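You operate a simulated robot arm through the tools that you are given. There is no shell and no other tool.

You run a simulated robot arm. Do the job below in one go: nothing can be reset, and whatever is moved stays where it is left.

## Task
Shut the air supply off and stand the water bottle in the grey tray.
Fine: shut the green tap, then the blue tap; flow knob to zero, pump switch off before the bottle is lifted. Leave the other taps. Set down upright: water bottle.

It is judged by the outcome, as a careful person would: the job done as asked, and still so three seconds after it is handed in. It fails if anything else is knocked over, pushed out of place, dropped, spilled or broken.

## Robot
A 7-joint arm with a two-finger parallel gripper, fixed in place. Base frame: the origin is on the floor under the middle of its stand, x ahead of it, y to its left, z up. Lengths are in mm, angles in degrees, forces in N, time in s.
It reaches about 1479 mm from its shoulder. Its first joint turns from -166.0 to 166.0 degrees. Payload 4.4 kg.
The tool frame sits at the grasp point between the pads (the TCP): z along the fingers, y along the line on which they close. The tips reach 23 mm beyond it. Largest opening 94 mm; finger width 38, thickness 10; the body of the gripper, 54 by 96 mm, starts 39 mm behind the TCP.
Orientation is told as [roll, pitch, yaw] about the base's x, y, z axes, in that order, counted from this pose: with the fingers straight down and closing along the base's y, the tool's x points along the base's -x, its y along +y and its z along -z.

## Interface
- The arm moves only by the tool play_rows. Its argument "motion" is text: rows parted by semicolons, each of 7 numbers parted by spaces: the shift along the tool's x, y, z in units of 150 mm (1.0 is 150 mm), then the turn, a rotation vector about the tool's x, y, z in units of 90 degrees (1.0 is 90 degrees), then the finger opening in mm, from 0 to 94. In form: x y z ax ay az jaw; .... A call has 1 to 20 rows; each row is the pose to reach, as a shift and turn from the pose commanded when the call began, along the tool's axes at that moment. A call with a number of a shift or a turn outside -1 to 1 is refused whole. A row lasts 0.2 s, in which the tool goes at most 50 mm and 8.6 degrees; a call with a longer step from one row to the next is refused whole, and so is a gripper value outside its range. A pose out of reach is approached as far as the arm can. The call stops where the force on the tool passes 90 N (or 10 N more than at its start, if that is more) or the arm is blocked; 0.2 s more then pass. The fingers move at their own pace (about 72 mm/s each) and stop on an object; they squeeze with about 22 N. The grip force told is the motor's: it shows also when the fingers shut on nothing. Time passes only in rows, and 0.2 s behind the last, so rows that repeat a pose let the fingers close. The reply holds the time, the measured pose of the TCP, the force on the tool along the base axes, the opening and the grip force, in the units named above and with some noise, with the torque about the TCP (base axes, N m) and any sound that the robot's microphone picked up.
- Cameras (640 x 400 px; columns grow to the right, rows downward): "scene" is fixed at [224.3, 499.3, 1346.5]; the picture's right is [-0.04, -1.00, 0.00], its down [-0.30, 0.01, -0.95] and it looks along [0.95, -0.04, -0.30] (base axes); focal length 256 px, centre (320, 200). "wrist" rides on the gripper at [86, 16, -74] in the tool frame; the picture's right is [-0.18, 0.98, 0.00], its down [-0.58, -0.11, -0.81] and it looks along [-0.79, -0.15, 0.59] (tool axes); focal length 243 px, centre (320, 200).
- snapshot(camera): a new picture of that camera. The clock stands still meanwhile.
- point_at(camera, pixels): for up to 12 pixels [column, row] of the newest picture of that camera ("zoom" is the newest enlarged one), the place [x, y, z] in the base frame of the surface seen there, good to about 2 mm, but the place of the scene camera against the robot may be out by one fixed shift of up to 12 mm in any direction. The clock stands still meanwhile.
- enlarge(camera, box): a new picture of the part [left, top, right, bottom] of that camera's present view, enlarged. The clock stands still meanwhile.
- close_job(): hands the job in; it is judged then, once.

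Leave the gripper open and the arm clear of the work at the hand-in unless told otherwise.

The tools are called by a JSON object that holds its "op" and its "data". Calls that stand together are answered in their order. play_rows: Moves the arm, as the interface text tells. Its arguments: {"type":"object","properties":{"motion":{"type":"string"}},"required":["motion"]} The other tools are called the same way: snapshot (camera) takes a picture; point_at (camera, pixels) gives the place of the surface under pixels of a picture; enlarge (camera, box) takes an enlarged picture of a part of a camera's view; close_job () hands the job in.

At the start:

```text
time: 0.0
tcp_pos: [586.9, 308.3, 1279.9]
ee_rot: [0.0, -0.1, 0.0]
ft_force: [0.1, 0.1, 0.2]
wrist_torque: [-0.01, 0.01, 0.01]
width: 93.9
gripper_force: 0.1
```

scene: 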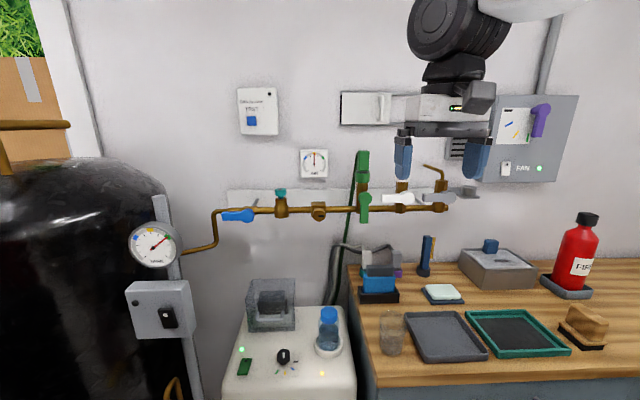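
wrist: 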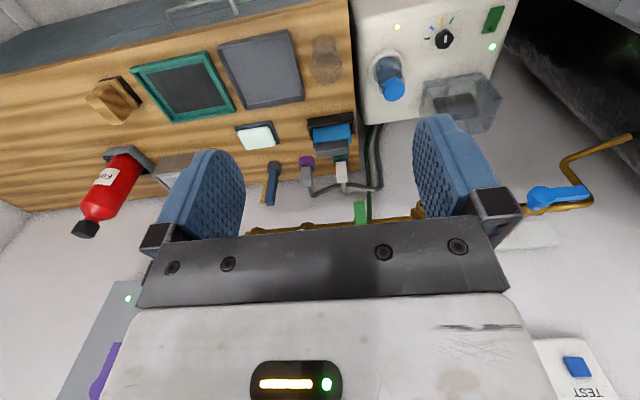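

I start by looking closely at the pipe with the taps (around columns 200-480, rows 150-230) and the pump bench (around columns 220-360, rows 270-400).

{"op": "enlarge", "data": {"camera": "scene", "box": [200, 140, 480, 240]}}

{"op": "enlarge", "data": {"camera": "scene", "box": [210, 270, 370, 400]}}

{"op": "enlarge", "data": {"camera": "scene", "box": [110, 180, 270, 350]}}

{"op": "enlarge", "data": {"camera": "scene", "box": [340, 220, 640, 390]}}

```text
2.29 times, centred on (340, 190) of scene
```

zoom: 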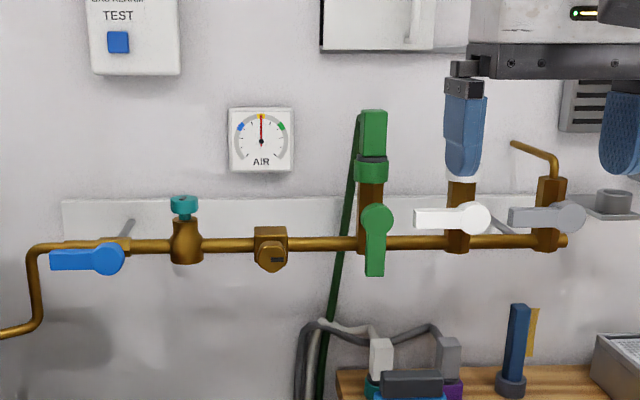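

```text
3.08 times, centred on (290, 335) of scene
```

zoom: 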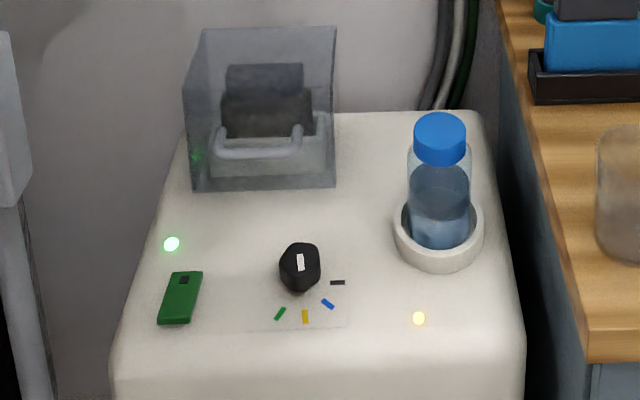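

```text
2.35 times, centred on (190, 265) of scene
```

zoom: 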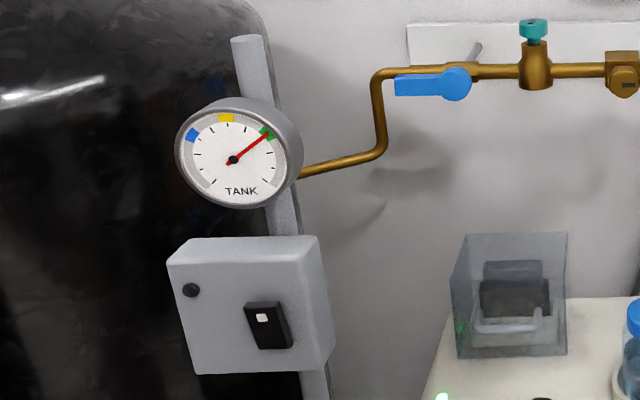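

```text
2.13 times, centred on (490, 305) of scene
```

zoom: 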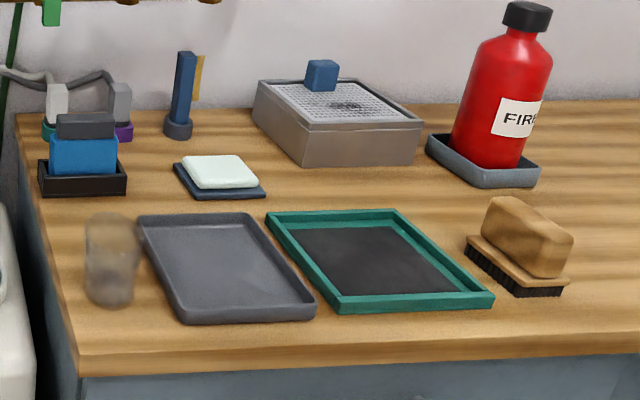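

The green handle hangs down along its upright branch (so it is open), the blue handle lies along its pipe (open), and the white and grey ones lie crosswise (shut). I now read places of these things from the scene picture, with the pipe first.

{"op": "snapshot", "data": {"camera": "scene"}}

{"op": "point_at", "data": {"camera": "scene", "pixels": [[364, 195], [364, 218], [225, 214], [247, 215], [282, 195], [319, 211], [395, 198], [440, 198], [362, 160], [300, 240], [314, 163], [230, 200]]}}

{"op": "point_at", "data": {"camera": "scene", "pixels": [[283, 354], [245, 366], [329, 312], [328, 345], [323, 374], [241, 349], [270, 340], [445, 340], [391, 330], [270, 290], [168, 318], [300, 335]]}}

```text
taken
```

scene: 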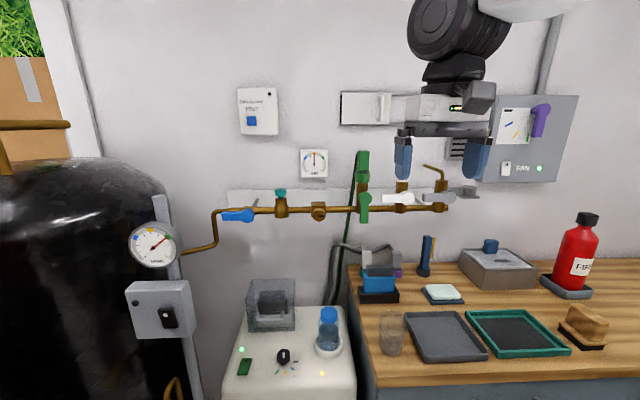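

```text
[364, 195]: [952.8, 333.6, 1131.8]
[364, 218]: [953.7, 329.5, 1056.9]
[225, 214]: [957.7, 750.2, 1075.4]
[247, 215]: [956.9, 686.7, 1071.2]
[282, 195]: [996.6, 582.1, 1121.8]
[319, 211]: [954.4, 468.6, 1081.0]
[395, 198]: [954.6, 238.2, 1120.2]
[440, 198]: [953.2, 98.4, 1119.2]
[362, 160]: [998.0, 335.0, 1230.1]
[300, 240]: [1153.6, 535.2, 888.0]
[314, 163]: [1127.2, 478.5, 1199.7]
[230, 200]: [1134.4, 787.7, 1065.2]
```

```text
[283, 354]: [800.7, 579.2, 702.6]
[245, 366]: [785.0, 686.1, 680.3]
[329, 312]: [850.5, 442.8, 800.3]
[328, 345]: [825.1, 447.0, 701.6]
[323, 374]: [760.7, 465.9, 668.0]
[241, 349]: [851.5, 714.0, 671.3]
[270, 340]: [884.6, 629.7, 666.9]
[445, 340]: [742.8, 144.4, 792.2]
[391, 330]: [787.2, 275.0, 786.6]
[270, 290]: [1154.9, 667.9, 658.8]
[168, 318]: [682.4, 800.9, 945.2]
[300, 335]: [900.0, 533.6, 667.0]
```

Next I look much closer at the knob, the rocker on the pump top, the box on the tank post, and the wall panel to see which switch is the pump's.

{"op": "enlarge", "data": {"camera": "scene", "box": [225, 335, 345, 400]}}

{"op": "enlarge", "data": {"camera": "scene", "box": [265, 340, 305, 380]}}

{"op": "enlarge", "data": {"camera": "scene", "box": [440, 60, 600, 210]}}

{"op": "enlarge", "data": {"camera": "scene", "box": [210, 170, 270, 240]}}

{"op": "enlarge", "data": {"camera": "scene", "box": [290, 140, 340, 190]}}

```text
5.33 times, centred on (285, 368) of scene
```

zoom: 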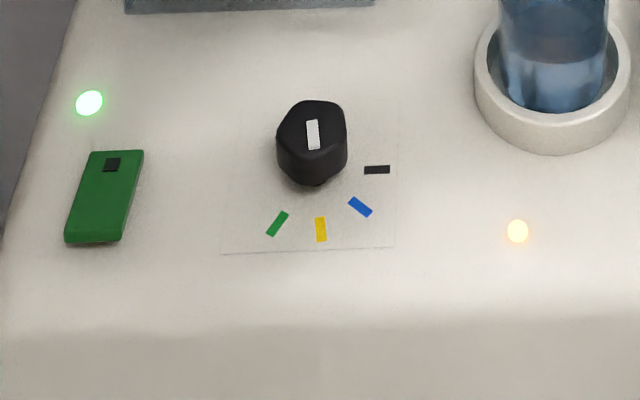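

```text
10.00 times, centred on (285, 360) of scene
```

zoom: 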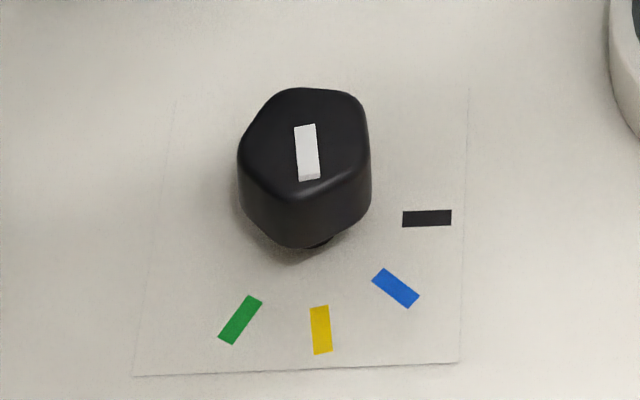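

```text
2.67 times, centred on (520, 135) of scene
```

zoom: 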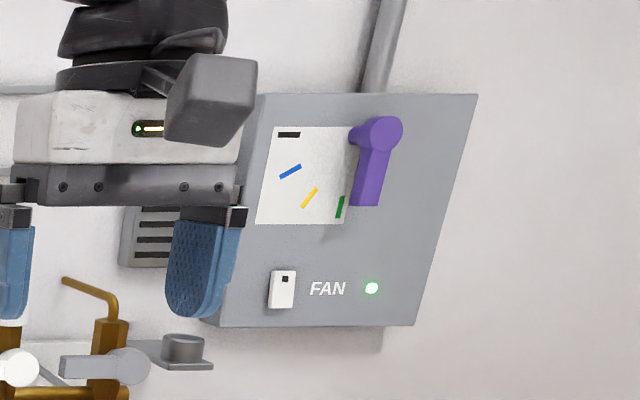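

```text
5.71 times, centred on (240, 205) of scene
```

zoom: 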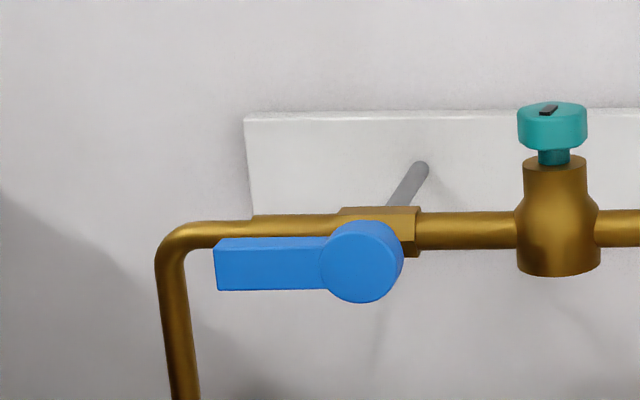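

```text
8.00 times, centred on (315, 165) of scene
```

zoom: 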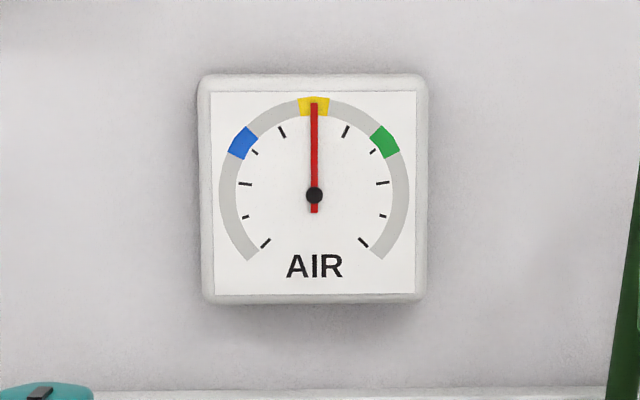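

The knob's white strip points at the yellow mark; the black mark, a quarter turn on, looks like zero. The rocker on the pump is green with a lit green lamp beside it. I take the wrist picture to compare its places with the scene's.

{"op": "enlarge", "data": {"camera": "wrist", "box": [350, 0, 550, 125]}}

{"op": "enlarge", "data": {"camera": "wrist", "box": [500, 120, 640, 230]}}

{"op": "snapshot", "data": {"camera": "wrist"}}

{"op": "point_at", "data": {"camera": "wrist", "pixels": [[444, 39], [494, 18], [491, 47], [396, 27], [392, 86], [536, 195], [585, 193], [360, 212], [440, 35], [447, 20]]}}

```text
3.20 times, centred on (450, 62) of wrist
```

zoom: 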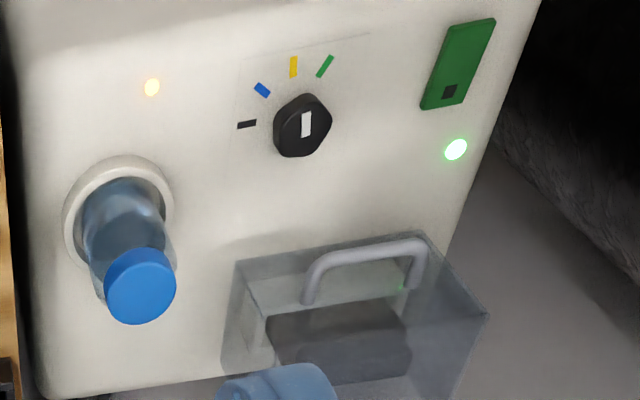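

```text
3.64 times, centred on (570, 175) of wrist
```

zoom: 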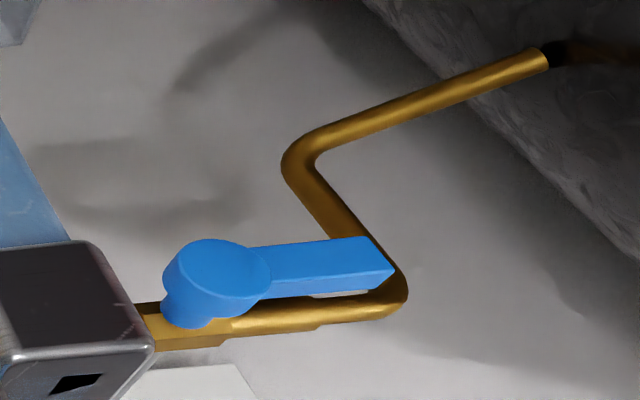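

```text
taken
```

wrist: 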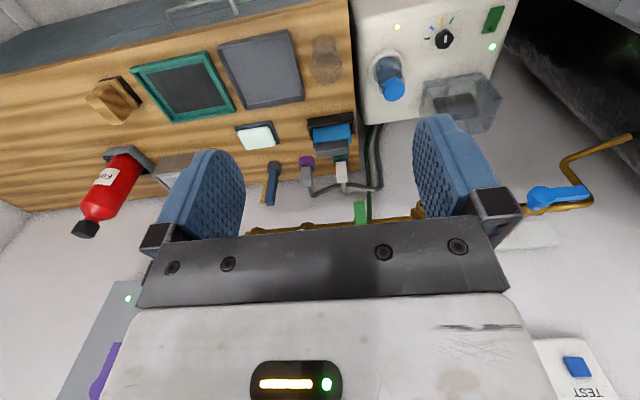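

```text
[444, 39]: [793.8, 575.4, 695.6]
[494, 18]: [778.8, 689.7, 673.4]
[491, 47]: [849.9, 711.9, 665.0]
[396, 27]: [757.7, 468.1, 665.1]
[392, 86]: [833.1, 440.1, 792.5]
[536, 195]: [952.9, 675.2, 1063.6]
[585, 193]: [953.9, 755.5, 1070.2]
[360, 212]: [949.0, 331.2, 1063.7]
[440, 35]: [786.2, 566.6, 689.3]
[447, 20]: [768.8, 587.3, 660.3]
```

The two pictures agree within about 6 mm (yellow lamp: scene [761,466,668], wrist [758,468,665]). I move the open gripper left and down a bit to look at the pump top from nearer.

{"op": "play_rows", "data": {"motion": "0 0.2 0.2 0 0 0 90; 0 0.4 0.4 0 0 0 90; 0 0.6 0.6 0 0 0 90; 0 0.8 0.8 0 0 0 90; 0 1 1 0 0 0 90"}}

{"op": "snapshot", "data": {"camera": "wrist"}}

```text
time: 1.2
tcp_pos: [588.4, 459.4, 1130.6]
ee_rot: [0.1, 0.0, -0.1]
ft_force: [0.0, 1.0, 0.5]
wrist_torque: [0.03, 0.01, 0.0]
width: 90.1
gripper_force: 0.0
```

```text
taken
```

wrist: 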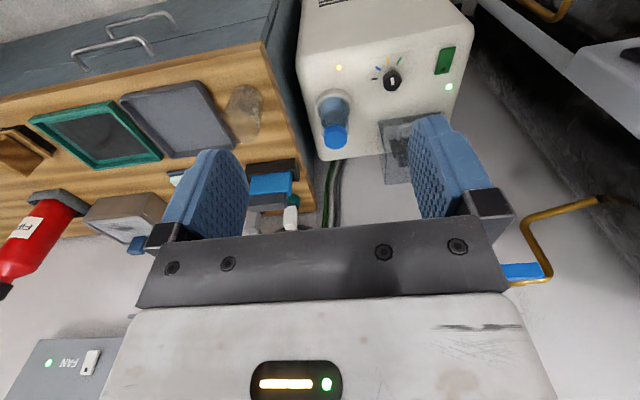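

There is lettering on the pump's front (around (340,3)). I shift further left and back so I can read it.

{"op": "play_rows", "data": {"motion": "0.25 0.2 0 0 0 0 90; 0.5 0.4 0 0 0 0 90; 0.75 0.6 0 0 0 0 90; 1 0.8 0 0 0 0 90"}}

{"op": "snapshot", "data": {"camera": "wrist"}}

{"op": "enlarge", "data": {"camera": "wrist", "box": [230, 0, 450, 140]}}

```text
time: 2.2
tcp_pos: [440.8, 578.8, 1130.1]
ee_rot: [0.0, 0.0, -0.2]
ft_force: [-0.7, 0.7, -0.2]
wrist_torque: [-0.01, -0.02, 0.02]
width: 90.0
gripper_force: 0.0
```

```text
taken
```

wrist: 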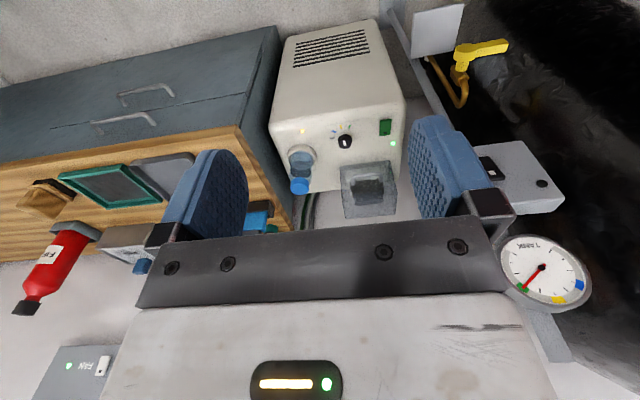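

```text
2.86 times, centred on (340, 70) of wrist
```

zoom: 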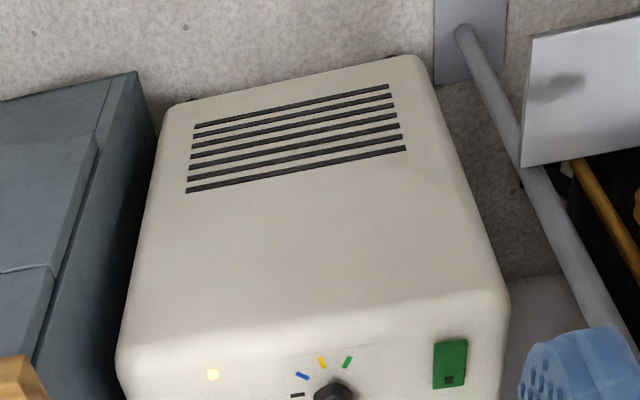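

Those are only vents. Now I enlarge the covered thing behind the knob and the rocker.

{"op": "enlarge", "data": {"camera": "wrist", "box": [330, 110, 410, 220]}}

{"op": "enlarge", "data": {"camera": "wrist", "box": [440, 100, 580, 220]}}

{"op": "enlarge", "data": {"camera": "scene", "box": [240, 270, 310, 340]}}

```text
3.64 times, centred on (370, 165) of wrist
```

zoom: 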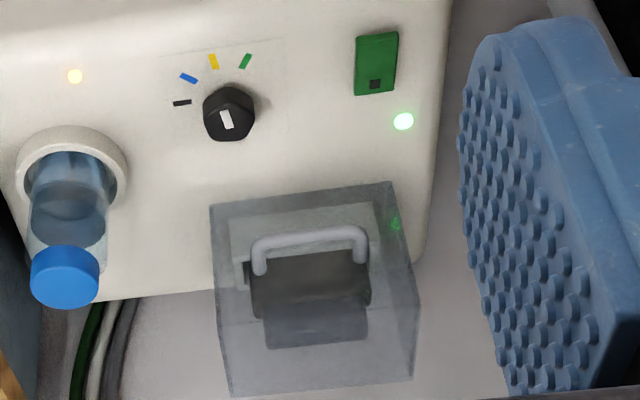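

```text
3.33 times, centred on (510, 160) of wrist
```

zoom: 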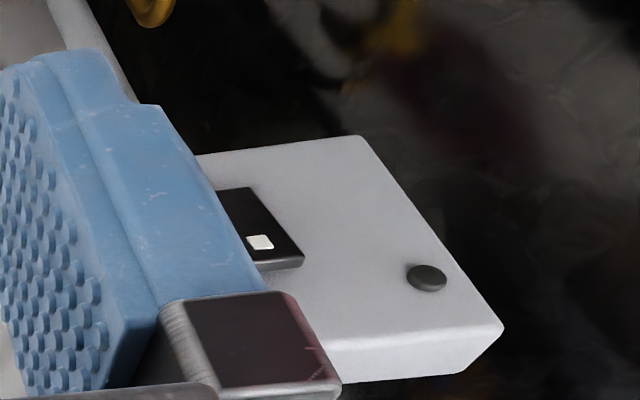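

```text
5.71 times, centred on (275, 305) of scene
```

zoom: 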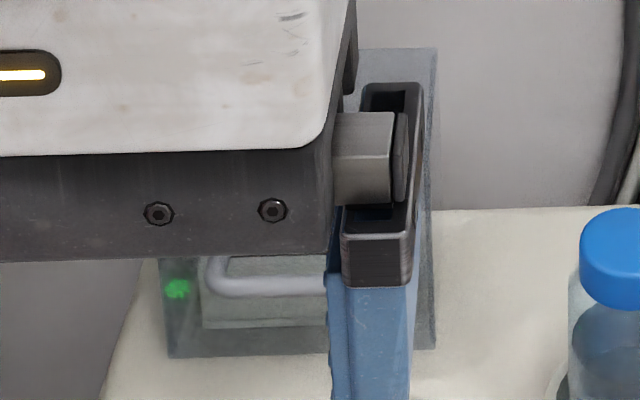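

I check the tilt of the green rocker by reading heights along it, and the tank-box rocker for comparison.

{"op": "enlarge", "data": {"camera": "wrist", "box": [365, 105, 405, 150]}}

{"op": "point_at", "data": {"camera": "zoom", "pixels": [[320, 100], [320, 150], [320, 200], [320, 250]]}}

```text
8.89 times, centred on (385, 128) of wrist
```

zoom: 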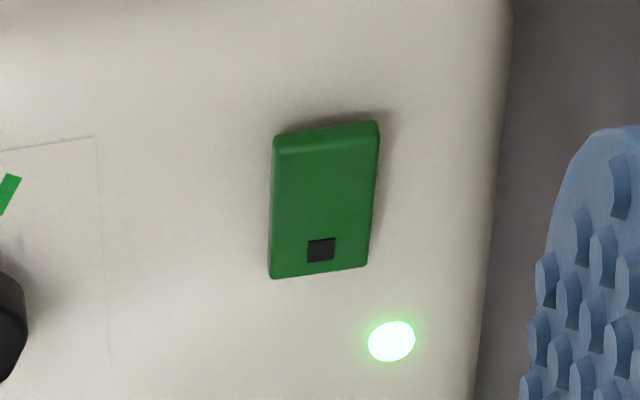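

```text
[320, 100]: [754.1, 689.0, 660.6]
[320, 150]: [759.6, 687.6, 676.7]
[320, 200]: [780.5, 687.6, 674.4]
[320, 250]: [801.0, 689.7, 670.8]
```

The rocker's near end is raised (z≈677) and the far, marked end is down (z≈669): so it is on with the mark pressed, and "off" means pressing the near end at about [763,688]. Now to the taps first: I turn the gripper to point forward (pitch -90) while moving toward the green tap, staying well back from the pipe.

{"op": "play_rows", "data": {"motion": "-0.09 -0.08 0 0 -0.092 0 90; -0.18 -0.16 0 0 -0.184 0 90; -0.27 -0.24 0 0 -0.276 0 90; -0.36 -0.32 0 0 -0.368 0 90; -0.45 -0.4 0 0 -0.46 0 90; -0.54 -0.48 0 0 -0.55 0 90; -0.63 -0.56 0 0 -0.64 0 90; -0.72 -0.64 0 0 -0.73 0 90; -0.81 -0.72 0 0 -0.82 0 90; -0.9 -0.8 0 0 -0.91 0 90; -1 -0.9 0 0 -1 0 90; -1 -0.9 0 0 -1 0 90"}}

{"op": "snapshot", "data": {"camera": "scene"}}

{"op": "snapshot", "data": {"camera": "wrist"}}

```text
time: 4.8
tcp_pos: [586.3, 443.3, 1128.1]
ee_rot: [173.6, -89.9, -173.6]
ft_force: [-0.3, -0.1, -0.1]
wrist_torque: [0.01, -0.03, 0.04]
width: 90.1
gripper_force: 0.0
```

```text
taken
```

scene: 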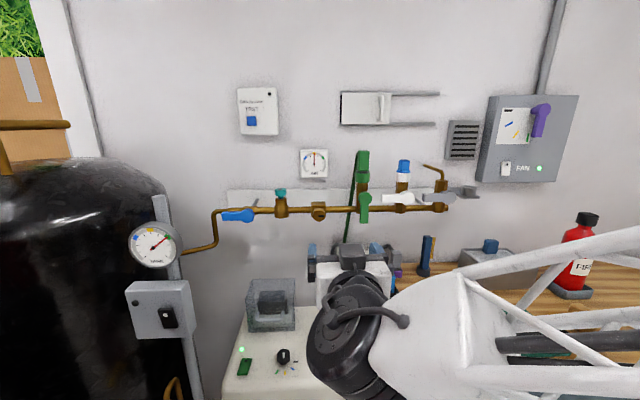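

```text
taken
```

wrist: 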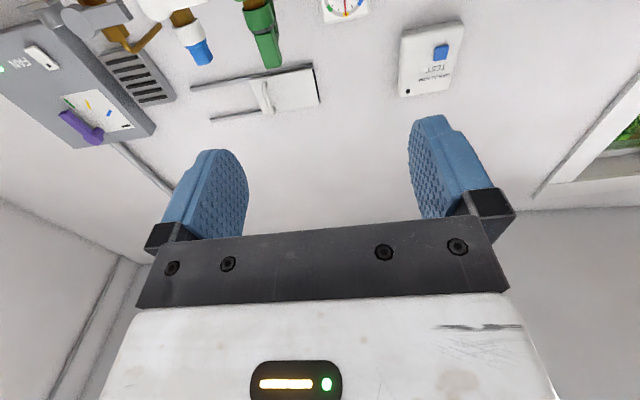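

The view of the pipe is now free. I enlarge the green tap region and the blue tap and read exact places of the handles, the pipe, and the branch.

{"op": "enlarge", "data": {"camera": "scene", "box": [320, 145, 420, 235]}}

{"op": "point_at", "data": {"camera": "zoom", "pixels": [[293, 170], [317, 170], [293, 195], [293, 240], [282, 240], [304, 240], [293, 270], [293, 115], [180, 210], [250, 210], [368, 205], [420, 200]]}}

```text
4.44 times, centred on (370, 190) of scene
```

zoom: 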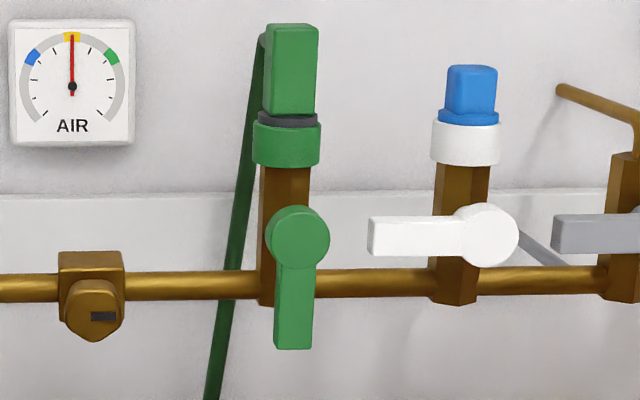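

```text
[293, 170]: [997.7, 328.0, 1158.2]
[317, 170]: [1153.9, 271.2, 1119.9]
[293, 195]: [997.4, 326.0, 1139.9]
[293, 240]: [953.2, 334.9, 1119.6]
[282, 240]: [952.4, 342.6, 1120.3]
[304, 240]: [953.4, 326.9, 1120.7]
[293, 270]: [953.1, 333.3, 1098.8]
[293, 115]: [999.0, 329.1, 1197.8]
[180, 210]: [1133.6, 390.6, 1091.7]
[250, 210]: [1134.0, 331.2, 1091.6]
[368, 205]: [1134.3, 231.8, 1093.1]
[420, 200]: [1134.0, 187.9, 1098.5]
```

I also need the depth of the pipe behind the handle and the handle's lower end.

{"op": "point_at", "data": {"camera": "zoom", "pixels": [[200, 285], [350, 282], [268, 285], [298, 238], [294, 310], [294, 343], [278, 320], [310, 320], [325, 238], [270, 238], [298, 210], [373, 235]]}}

{"op": "enlarge", "data": {"camera": "scene", "box": [205, 180, 285, 240]}}

{"op": "point_at", "data": {"camera": "zoom", "pixels": [[205, 265], [250, 265], [280, 265], [200, 250], [200, 282], [327, 262], [290, 262], [362, 262], [327, 230], [327, 296], [430, 232], [180, 232]]}}

```text
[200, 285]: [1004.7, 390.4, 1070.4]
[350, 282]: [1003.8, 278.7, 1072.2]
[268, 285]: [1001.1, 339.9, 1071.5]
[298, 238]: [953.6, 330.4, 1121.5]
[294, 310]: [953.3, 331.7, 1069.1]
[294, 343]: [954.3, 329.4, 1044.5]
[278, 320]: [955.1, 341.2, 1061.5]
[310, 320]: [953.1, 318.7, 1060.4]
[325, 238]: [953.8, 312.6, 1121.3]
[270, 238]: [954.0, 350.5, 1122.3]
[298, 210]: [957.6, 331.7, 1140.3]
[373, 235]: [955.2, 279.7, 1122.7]
```

```text
6.67 times, centred on (245, 210) of scene
```

zoom: 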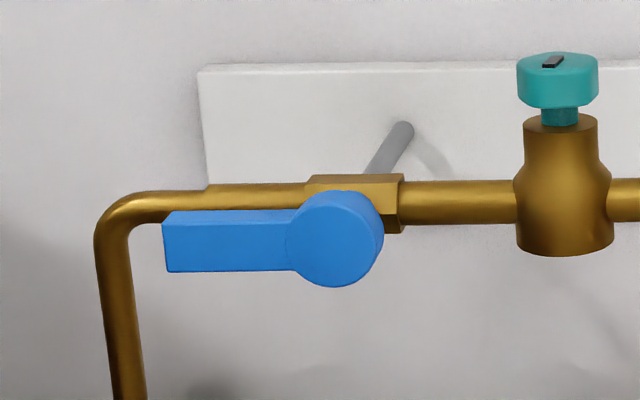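

```text
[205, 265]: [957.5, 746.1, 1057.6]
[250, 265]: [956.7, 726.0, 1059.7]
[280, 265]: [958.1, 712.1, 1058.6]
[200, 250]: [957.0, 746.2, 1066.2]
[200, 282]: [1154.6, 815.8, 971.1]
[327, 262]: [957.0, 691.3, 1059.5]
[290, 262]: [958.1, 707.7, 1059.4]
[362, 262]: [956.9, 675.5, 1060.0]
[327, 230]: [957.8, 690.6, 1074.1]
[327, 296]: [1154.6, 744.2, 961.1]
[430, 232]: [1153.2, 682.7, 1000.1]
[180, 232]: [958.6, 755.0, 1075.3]
```

Handle front is at x≈950-953, pipe front at x≈1003, so the fingertips can straddle the handle without touching the pipe. The green pivot is at about y=331, z=1118, the handle's end at z≈1042. I bring the open gripper in front of the handle, still 190 mm short of it.

{"op": "play_rows", "data": {"motion": "0.078 -0.15 0.2 0 0 0 90; 0.156 -0.3 0.4 0 0 0 90; 0.234 -0.45 0.6 0 0 0 90; 0.312 -0.6 0.8 0 0 0 90; 0.39 -0.747 1 0 0 0 90; 0.39 -0.747 1 0 0 0 90"}}

{"op": "snapshot", "data": {"camera": "wrist"}}

{"op": "snapshot", "data": {"camera": "scene"}}

```text
time: 6.2
tcp_pos: [738.0, 330.8, 1070.4]
ee_rot: [87.2, -90.0, -87.0]
ft_force: [0.0, -0.2, 0.4]
wrist_torque: [-0.02, 0.01, 0.01]
width: 90.1
gripper_force: 0.0
```

```text
taken
```

wrist: 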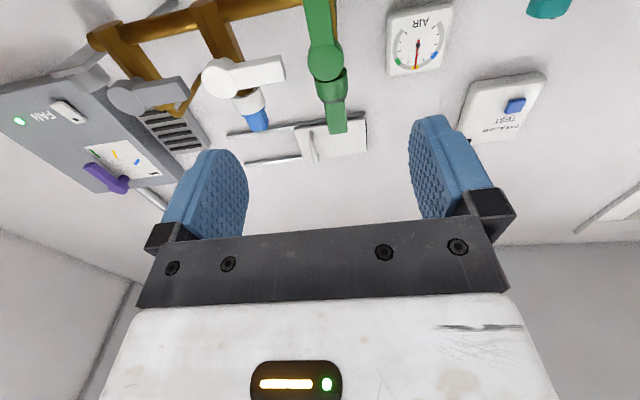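

```text
taken
```

scene: 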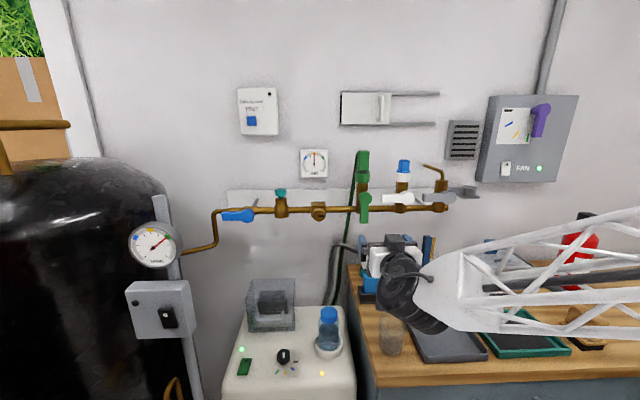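

In the wrist picture (upside down) the green hub is at (325,62) and the handle runs up off the top. I read its place with the wrist camera.

{"op": "point_at", "data": {"camera": "wrist", "pixels": [[325, 62], [320, 20], [322, 5], [309, 20], [332, 20], [309, 62], [341, 62], [325, 80], [225, 75], [275, 68], [325, 45]]}}

{"op": "enlarge", "data": {"camera": "wrist", "box": [250, 0, 400, 140]}}

```text
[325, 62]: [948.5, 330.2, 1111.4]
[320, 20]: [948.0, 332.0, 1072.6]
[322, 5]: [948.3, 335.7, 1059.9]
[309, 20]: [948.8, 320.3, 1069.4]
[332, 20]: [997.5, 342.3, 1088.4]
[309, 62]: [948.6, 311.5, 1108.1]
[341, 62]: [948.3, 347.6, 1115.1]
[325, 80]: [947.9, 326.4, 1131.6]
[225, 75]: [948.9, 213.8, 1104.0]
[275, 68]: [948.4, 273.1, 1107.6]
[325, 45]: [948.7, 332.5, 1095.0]
```

```text
2.86 times, centred on (325, 70) of wrist
```

zoom: 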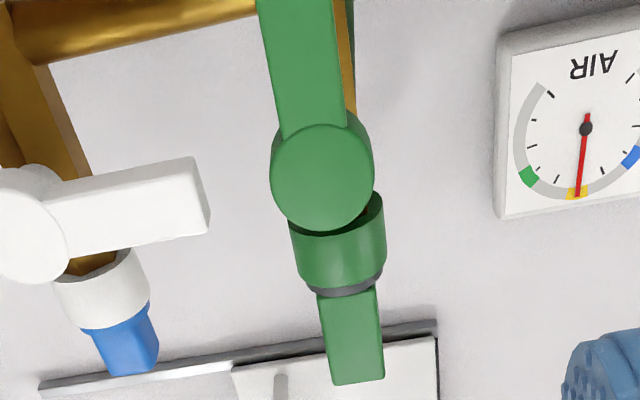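

The handle front is at x≈948, pivot about [948,330.5,1113], handle centred at y≈330.5. I narrow the jaw to 60 mm and go straight forward to grip mid-handle at z≈1061.

{"op": "play_rows", "data": {"motion": "0.02 0 0.25 0 0 0 60; 0.04 0 0.5 0 0 0 60; 0.06 0 0.75 0 0 0 60; 0.063 0 0.95 0 0 0 60; 0.063 0 0.95 0 0 0 60"}}

{"op": "snapshot", "data": {"camera": "wrist"}}

{"op": "enlarge", "data": {"camera": "scene", "box": [310, 140, 440, 240]}}

```text
time: 7.4
tcp_pos: [878.0, 335.1, 1060.5]
ee_rot: [-28.7, -90.0, 28.8]
ft_force: [0.2, -1.0, -0.2]
wrist_torque: [0.0, -0.02, -0.01]
width: 59.8
gripper_force: 0.1
```

```text
taken
```

wrist: 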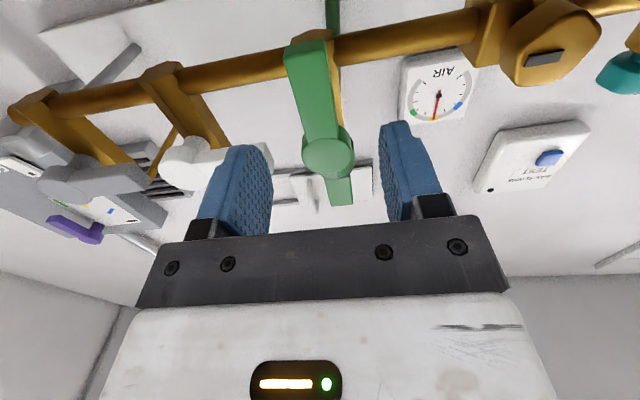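

```text
4.00 times, centred on (375, 190) of scene
```

zoom: 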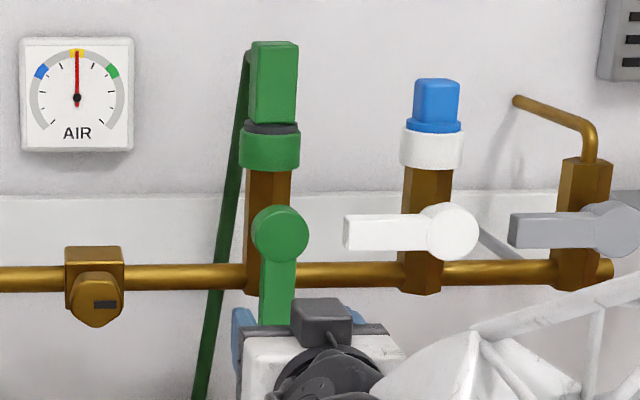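

The measured y reads 335 although I asked for 331; I pause a moment to see whether it settles.

{"op": "play_rows", "data": {"motion": "0 0 0 0 0 0 60; 0 0 0 0 0 0 60"}}

{"op": "point_at", "data": {"camera": "wrist", "pixels": [[327, 155], [310, 70], [318, 110], [300, 90], [328, 90], [322, 150]]}}

```text
time: 8.0
tcp_pos: [878.2, 333.7, 1060.0]
ee_rot: [121.0, -90.0, -121.0]
ft_force: [-0.3, -0.5, 0.2]
wrist_torque: [0.02, 0.02, 0.02]
width: 60.1
gripper_force: 0.0
```

```text
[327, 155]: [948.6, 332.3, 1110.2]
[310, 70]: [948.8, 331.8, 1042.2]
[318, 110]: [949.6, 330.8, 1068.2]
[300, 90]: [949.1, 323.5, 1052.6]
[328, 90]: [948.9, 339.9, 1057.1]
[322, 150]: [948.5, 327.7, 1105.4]
```

It settles at y≈334; straight ahead of the tool is pixel (320,98), while the handle's middle there is near column 316, so the handle is about 2.5 mm to the right. I correct that and advance 72 mm.

{"op": "play_rows", "data": {"motion": "0 -0.017 0.16 0 0 0 60; 0 -0.017 0.32 0 0 0 60; 0 -0.017 0.48 0 0 0 60; 0 -0.017 0.48 0 0 0 60"}}

{"op": "snapshot", "data": {"camera": "wrist"}}

```text
time: 9.0
tcp_pos: [952.1, 330.8, 1061.0]
ee_rot: [40.0, -90.1, -39.9]
ft_force: [0.6, 0.4, 0.0]
wrist_torque: [0.03, -0.03, 0.0]
width: 59.7
gripper_force: 0.1
```

```text
taken
```

wrist: 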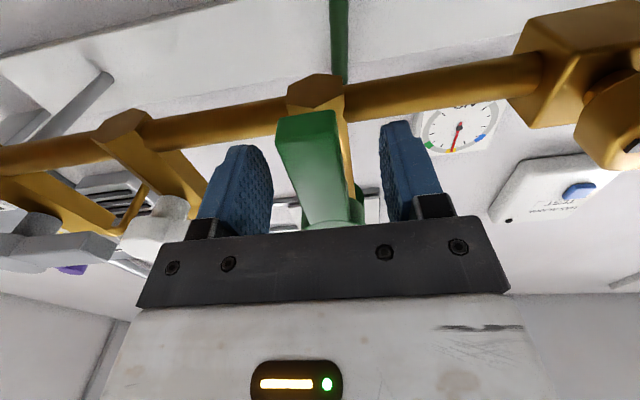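

The handle sits between the pads, centred. I close the fingers on it.

{"op": "play_rows", "data": {"motion": "0 0 0 0 0 0 20; 0 0 0 0 0 0 10; 0 0 0 0 0 0 10"}}

```text
time: 9.8
tcp_pos: [950.3, 330.0, 1061.1]
ee_rot: [88.4, -90.0, -88.3]
ft_force: [-5.9, -14.6, 0.1]
wrist_torque: [0.79, -0.12, -0.2]
width: 25.0
gripper_force: 45.0
```

Gripped at 25 mm width. Pivot is 52 mm above the grip. I swing the handle clockwise (down → left, as the shut white and grey handles lie) along an arc, half way first.

{"op": "play_rows", "data": {"motion": "-0.00297 0.04525 0 0 0 0.0833 10; -0.01181 0.08973 0 0 0 0.1667 10; -0.02639 0.13267 0 0 0 0.25 10; -0.04645 0.17335 0 0 0 0.3333 10; -0.07164 0.21106 0 0 0 0.4167 10; -0.10155 0.24515 0 0 0 0.5 10"}}

{"op": "enlarge", "data": {"camera": "scene", "box": [310, 140, 440, 240]}}

```text
time: 11.2
tcp_pos: [955.8, 376.9, 1082.3]
ee_rot: [88.0, -45.5, -89.4]
ft_force: [-35.8, -25.3, -34.1]
wrist_torque: [2.33, -0.71, -0.36]
width: 34.2
gripper_force: 45.1
out of reach, approached as far as the arm can: row 6
```

```text
4.00 times, centred on (375, 190) of scene
```

zoom: 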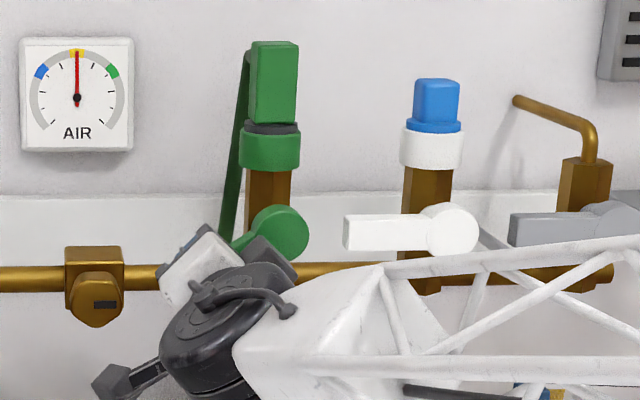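

The handle has moved to roughly 55-58° but the arm reports it could not reach the last pose exactly (x/y off by 6-10 mm, 36 N). No need to force it: I open the fingers in place and look.

{"op": "play_rows", "data": {"motion": "0 0 0 0 0 0 60; 0 0 0 0 0 0 60; 0 0 0 0 0 0 60"}}

{"op": "snapshot", "data": {"camera": "wrist"}}

{"op": "snapshot", "data": {"camera": "scene"}}

```text
time: 12.0
tcp_pos: [956.1, 377.2, 1089.5]
ee_rot: [88.7, -45.6, -89.7]
ft_force: [-0.8, 0.3, 0.4]
wrist_torque: [-0.01, 0.0, 0.01]
width: 60.0
gripper_force: 0.1
```

```text
taken
```

wrist: 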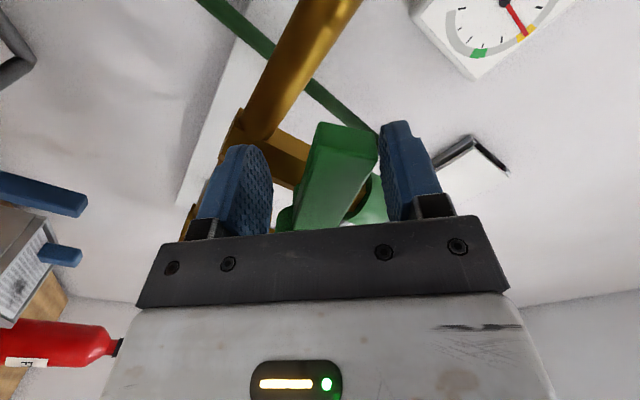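

```text
taken
```

scene: 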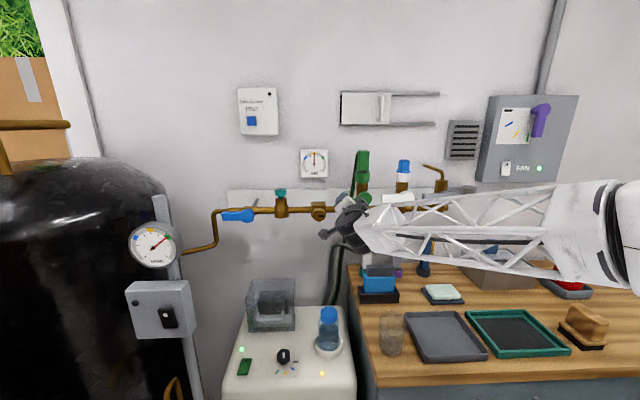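

The handle is now about 55° round (pointing down-left). I pull straight back off it and turn the gripper back to its earlier roll, where the arm had no trouble.

{"op": "play_rows", "data": {"motion": "0 0 -0.2 0 0 0 60; 0 0 -0.4 0 0 0 60; 0 0 -0.6 0 0 -0.09 60; 0 0 -0.7 0 0 -0.18 60; 0 0 -0.7 0 0 -0.27 60; 0 0 -0.7 0 0 -0.36 60; 0 0 -0.7 0 0 -0.45 60; 0 0 -0.7 0 0 -0.5 60; 0 0 -0.7 0 0 -0.5 60"}}

{"op": "snapshot", "data": {"camera": "wrist"}}

{"op": "enlarge", "data": {"camera": "scene", "box": [310, 140, 440, 240]}}

```text
time: 14.0
tcp_pos: [851.9, 376.0, 1089.7]
ee_rot: [-88.0, -90.0, 88.1]
ft_force: [0.0, -0.3, 0.1]
wrist_torque: [0.0, 0.03, 0.04]
width: 60.1
gripper_force: 0.0
out of reach, approached as far as the arm can: row 1, 2
```

```text
taken
```

wrist: 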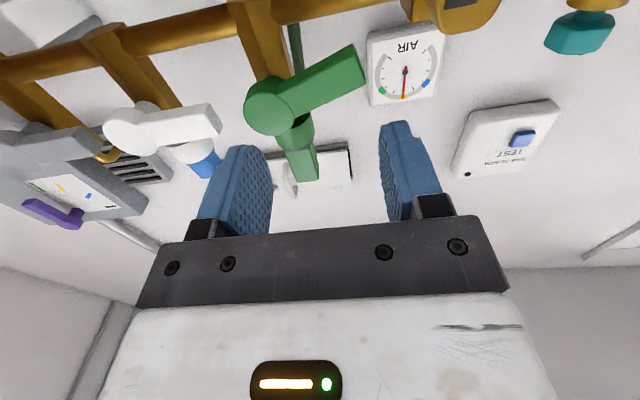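

```text
4.00 times, centred on (375, 190) of scene
```

zoom: 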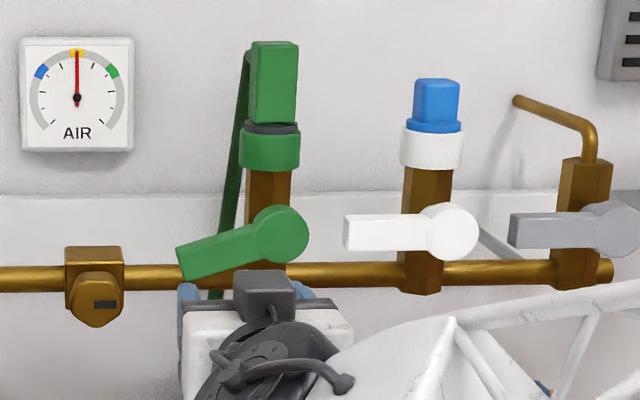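

The green handle now points left and about 16° below level; a last push from below will bring it to a stop. I close the fingers, go down under it (z≈1046) and forward beneath the handle.

{"op": "play_rows", "data": {"motion": "0.15 0.03 0 0 0 0 20; 0.3 0.06 0 0 0 0 0; 0.3 0.06 0.2 0 0 0 0; 0.3 0.06 0.4 0 0 0 0; 0.3 0.06 0.6 0 0 0 0; 0.3 0.06 0.64 0 0 0 0; 0.3 0.06 0.64 0 0 0 0"}}

{"op": "snapshot", "data": {"camera": "wrist"}}

{"op": "enlarge", "data": {"camera": "scene", "box": [310, 140, 440, 240]}}

```text
time: 15.6
tcp_pos: [948.5, 386.0, 1043.4]
ee_rot: [-163.4, -90.0, 163.4]
ft_force: [0.4, -0.2, 0.4]
wrist_torque: [0.04, -0.02, 0.0]
width: 0.0
gripper_force: 22.5
```

```text
taken
```

wrist: 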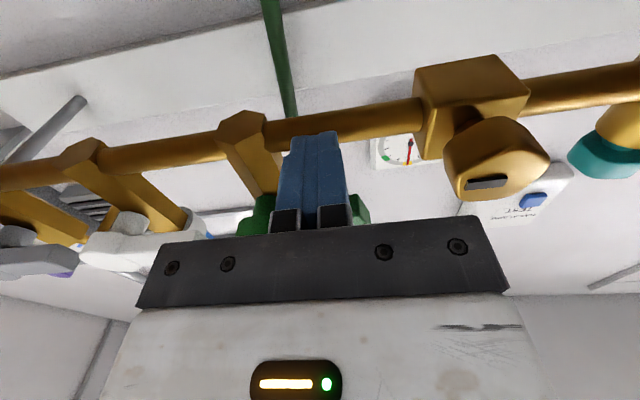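

```text
4.00 times, centred on (375, 190) of scene
```

zoom: 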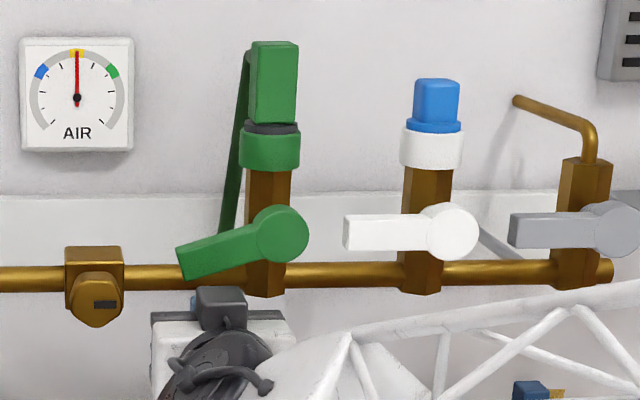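

The closed fingers are under the handle. I push straight up slowly to where the handle's lower edge should be level (z≈1081).

{"op": "play_rows", "data": {"motion": "-0.08 0 0 0 0 0 0; -0.12 0 0 0 0 0 0; -0.15 0 0 0 0 0 0; -0.18 0 0 0 0 0 0; -0.2 0 0 0 0 0 0; -0.22 0 0 0 0 0 0; -0.24 0 0 0 0 0 0; -0.25 0 0 0 0 0 0"}}

{"op": "enlarge", "data": {"camera": "scene", "box": [310, 140, 440, 240]}}

```text
time: 17.4
tcp_pos: [948.6, 385.8, 1079.7]
ee_rot: [-20.7, -89.9, 20.7]
ft_force: [2.8, 1.9, -10.2]
wrist_torque: [0.03, 0.06, 0.02]
width: 0.0
gripper_force: 21.8
```

```text
4.00 times, centred on (375, 190) of scene
```

zoom: 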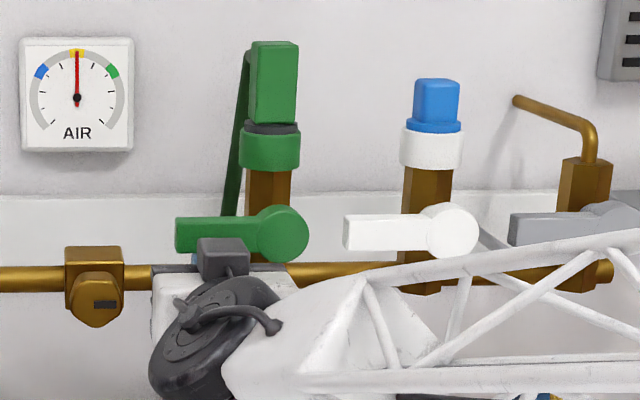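

The handle is nearly level with -10 N on the tool. I nudge up in small steps to feel for the stop.

{"op": "play_rows", "data": {"motion": "-0.01 0 0 0 0 0 0; -0.02 0 0 0 0 0 0; -0.03 0 0 0 0 0 0; -0.03 0 0 0 0 0 0"}}

{"op": "enlarge", "data": {"camera": "scene", "box": [310, 140, 440, 240]}}

```text
time: 18.4
tcp_pos: [947.9, 386.1, 1080.8]
ee_rot: [-21.7, -89.6, 21.6]
ft_force: [-19.9, -2.0, -45.3]
wrist_torque: [0.1, -0.14, -0.03]
width: 0.2
gripper_force: 21.6
```

```text
4.00 times, centred on (375, 190) of scene
```

zoom: 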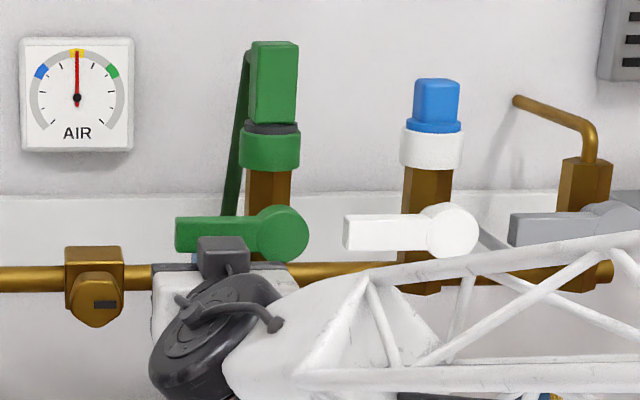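

The force rose to 45 N with no movement: the green tap is at its stop, crosswise like the white one. I drop down off it and back away; then I check where the tank gauge and box are, since the wrist must pass near them for the blue tap.

{"op": "play_rows", "data": {"motion": "0.1 0 0 0 0 0 0; 0.25 0 0 0 0 0 0; 0.25 0 -0.2 0 0 0 0; 0.25 0 -0.5 0 0 0 0; 0.25 0 -0.8 0 0 0 0; 0.25 0 -1 0 0 0 0; 0.25 0 -1 0 0 0 0"}}

{"op": "snapshot", "data": {"camera": "scene"}}

{"op": "point_at", "data": {"camera": "scene", "pixels": [[155, 243], [176, 243], [180, 250], [163, 205], [190, 300], [180, 330], [133, 310], [195, 390], [201, 252], [215, 225], [225, 214], [168, 318]]}}

```text
time: 20.0
tcp_pos: [795.4, 386.1, 1047.8]
ee_rot: [178.5, -90.0, -178.6]
ft_force: [0.1, 0.4, -0.7]
wrist_torque: [0.02, -0.01, 0.0]
width: 0.0
gripper_force: 21.9
```

```text
taken
```

scene: 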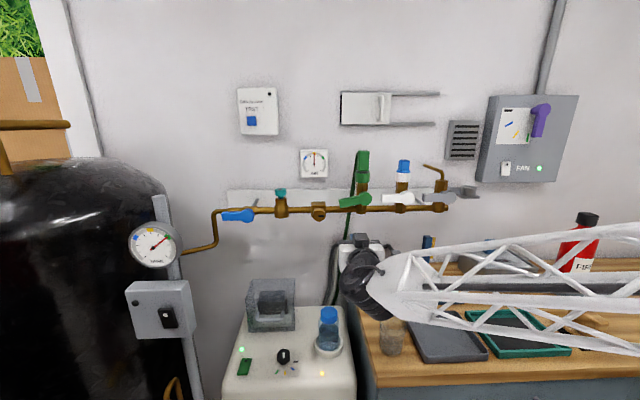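

```text
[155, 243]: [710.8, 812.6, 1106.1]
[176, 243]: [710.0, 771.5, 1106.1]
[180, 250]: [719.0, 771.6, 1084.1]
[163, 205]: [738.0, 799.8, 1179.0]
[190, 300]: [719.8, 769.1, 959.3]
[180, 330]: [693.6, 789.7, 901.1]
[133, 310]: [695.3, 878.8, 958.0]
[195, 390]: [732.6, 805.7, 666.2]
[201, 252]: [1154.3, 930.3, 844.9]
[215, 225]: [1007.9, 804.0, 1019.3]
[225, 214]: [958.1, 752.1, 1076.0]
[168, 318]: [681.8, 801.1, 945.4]
```

The green handle looks slightly tilted again at (355,200); I enlarge it.

{"op": "enlarge", "data": {"camera": "scene", "box": [310, 140, 440, 240]}}

{"op": "snapshot", "data": {"camera": "wrist"}}

```text
4.00 times, centred on (375, 190) of scene
```

zoom: 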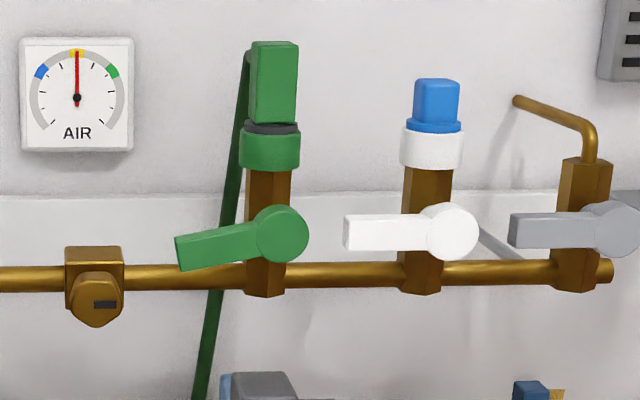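

```text
taken
```

wrist: 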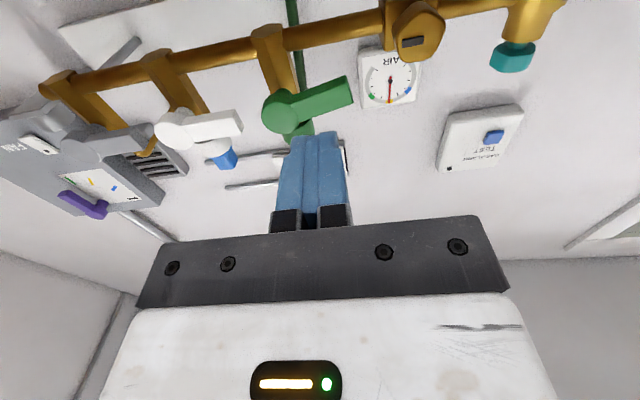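

It has sunk back about 10°. I wait a second to see whether it keeps sinking.

{"op": "play_rows", "data": {"motion": "0 0 0 0 0 0 0; 0 0 0 0 0 0 0; 0 0 0 0 0 0 0; 0 0 0 0 0 0 0; 0 0 0 0 0 0 0"}}

{"op": "enlarge", "data": {"camera": "scene", "box": [310, 140, 440, 240]}}

```text
time: 21.2
tcp_pos: [796.8, 386.7, 1046.9]
ee_rot: [113.5, -90.0, -113.5]
ft_force: [-0.3, -0.9, 0.7]
wrist_torque: [0.01, 0.03, -0.02]
width: 0.2
gripper_force: 21.9
```

```text
4.00 times, centred on (375, 190) of scene
```

zoom: 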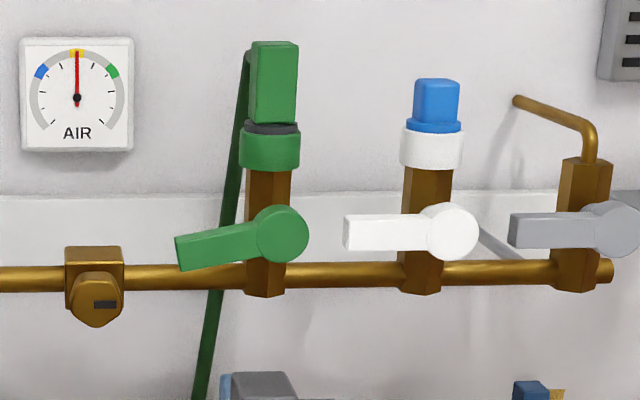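

It stays put at about 10° short, so it rebounded off its stop when I let go quickly. I go back under it and push again, gently this time.

{"op": "play_rows", "data": {"motion": "0 0 0.3 0 0 0 0; 0 0 0.6 0 0 0 0; 0 0 0.9 0 0 0 0; 0 0 1 0 0 0 0; -0.08 0 1 0 0 0 0; -0.14 0 1 0 0 0 0; -0.16 0 1 0 0 0 0; -0.175 0 1 0 0 0 0; -0.19 0 1 0 0 0 0; -0.2 0 1 0 0 0 0; -0.2 0 1 0 0 0 0"}}

{"op": "enlarge", "data": {"camera": "scene", "box": [310, 140, 440, 240]}}

```text
time: 23.6
tcp_pos: [948.4, 386.2, 1077.8]
ee_rot: [-4.3, -90.0, 4.4]
ft_force: [-3.2, -1.0, -0.3]
wrist_torque: [0.03, -0.05, -0.04]
width: 0.1
gripper_force: 21.8
```

```text
4.00 times, centred on (375, 190) of scene
```

zoom: 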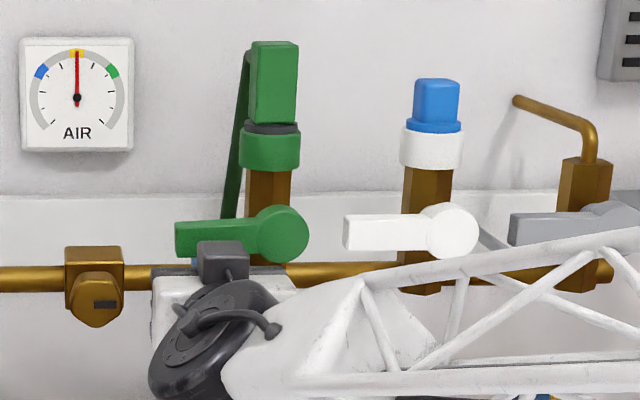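

Close to level with no push left. I lift another 2 mm in tiny steps.

{"op": "play_rows", "data": {"motion": "-0.005 0 0 0 0 0 0; -0.01 0 0 0 0 0 0; -0.013 0 0 0 0 0 0; -0.013 0 0 0 0 0 0; -0.013 0 0 0 0 0 0"}}

```text
time: 24.8
tcp_pos: [948.1, 386.5, 1078.7]
ee_rot: [158.3, -90.0, -158.2]
ft_force: [0.5, -0.7, 0.6]
wrist_torque: [0.03, -0.01, -0.02]
width: 0.0
gripper_force: 22.0
```

{"op": "play_rows", "data": {"motion": "-0.004 0 0 0 0 0 0; -0.008 0 0 0 0 0 0; -0.008 0 0 0 0 0 0; -0.008 0 0 0 0 0 0"}}

{"op": "enlarge", "data": {"camera": "scene", "box": [330, 170, 420, 230]}}

```text
time: 25.8
tcp_pos: [948.6, 386.0, 1080.8]
ee_rot: [-19.6, -90.1, 19.5]
ft_force: [-1.2, 0.2, -4.7]
wrist_torque: [0.01, 0.0, 0.0]
width: 0.0
gripper_force: 21.9
```

```text
6.67 times, centred on (375, 200) of scene
```

zoom: 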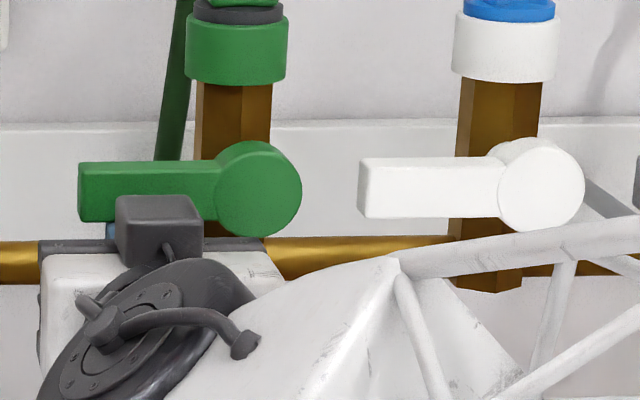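

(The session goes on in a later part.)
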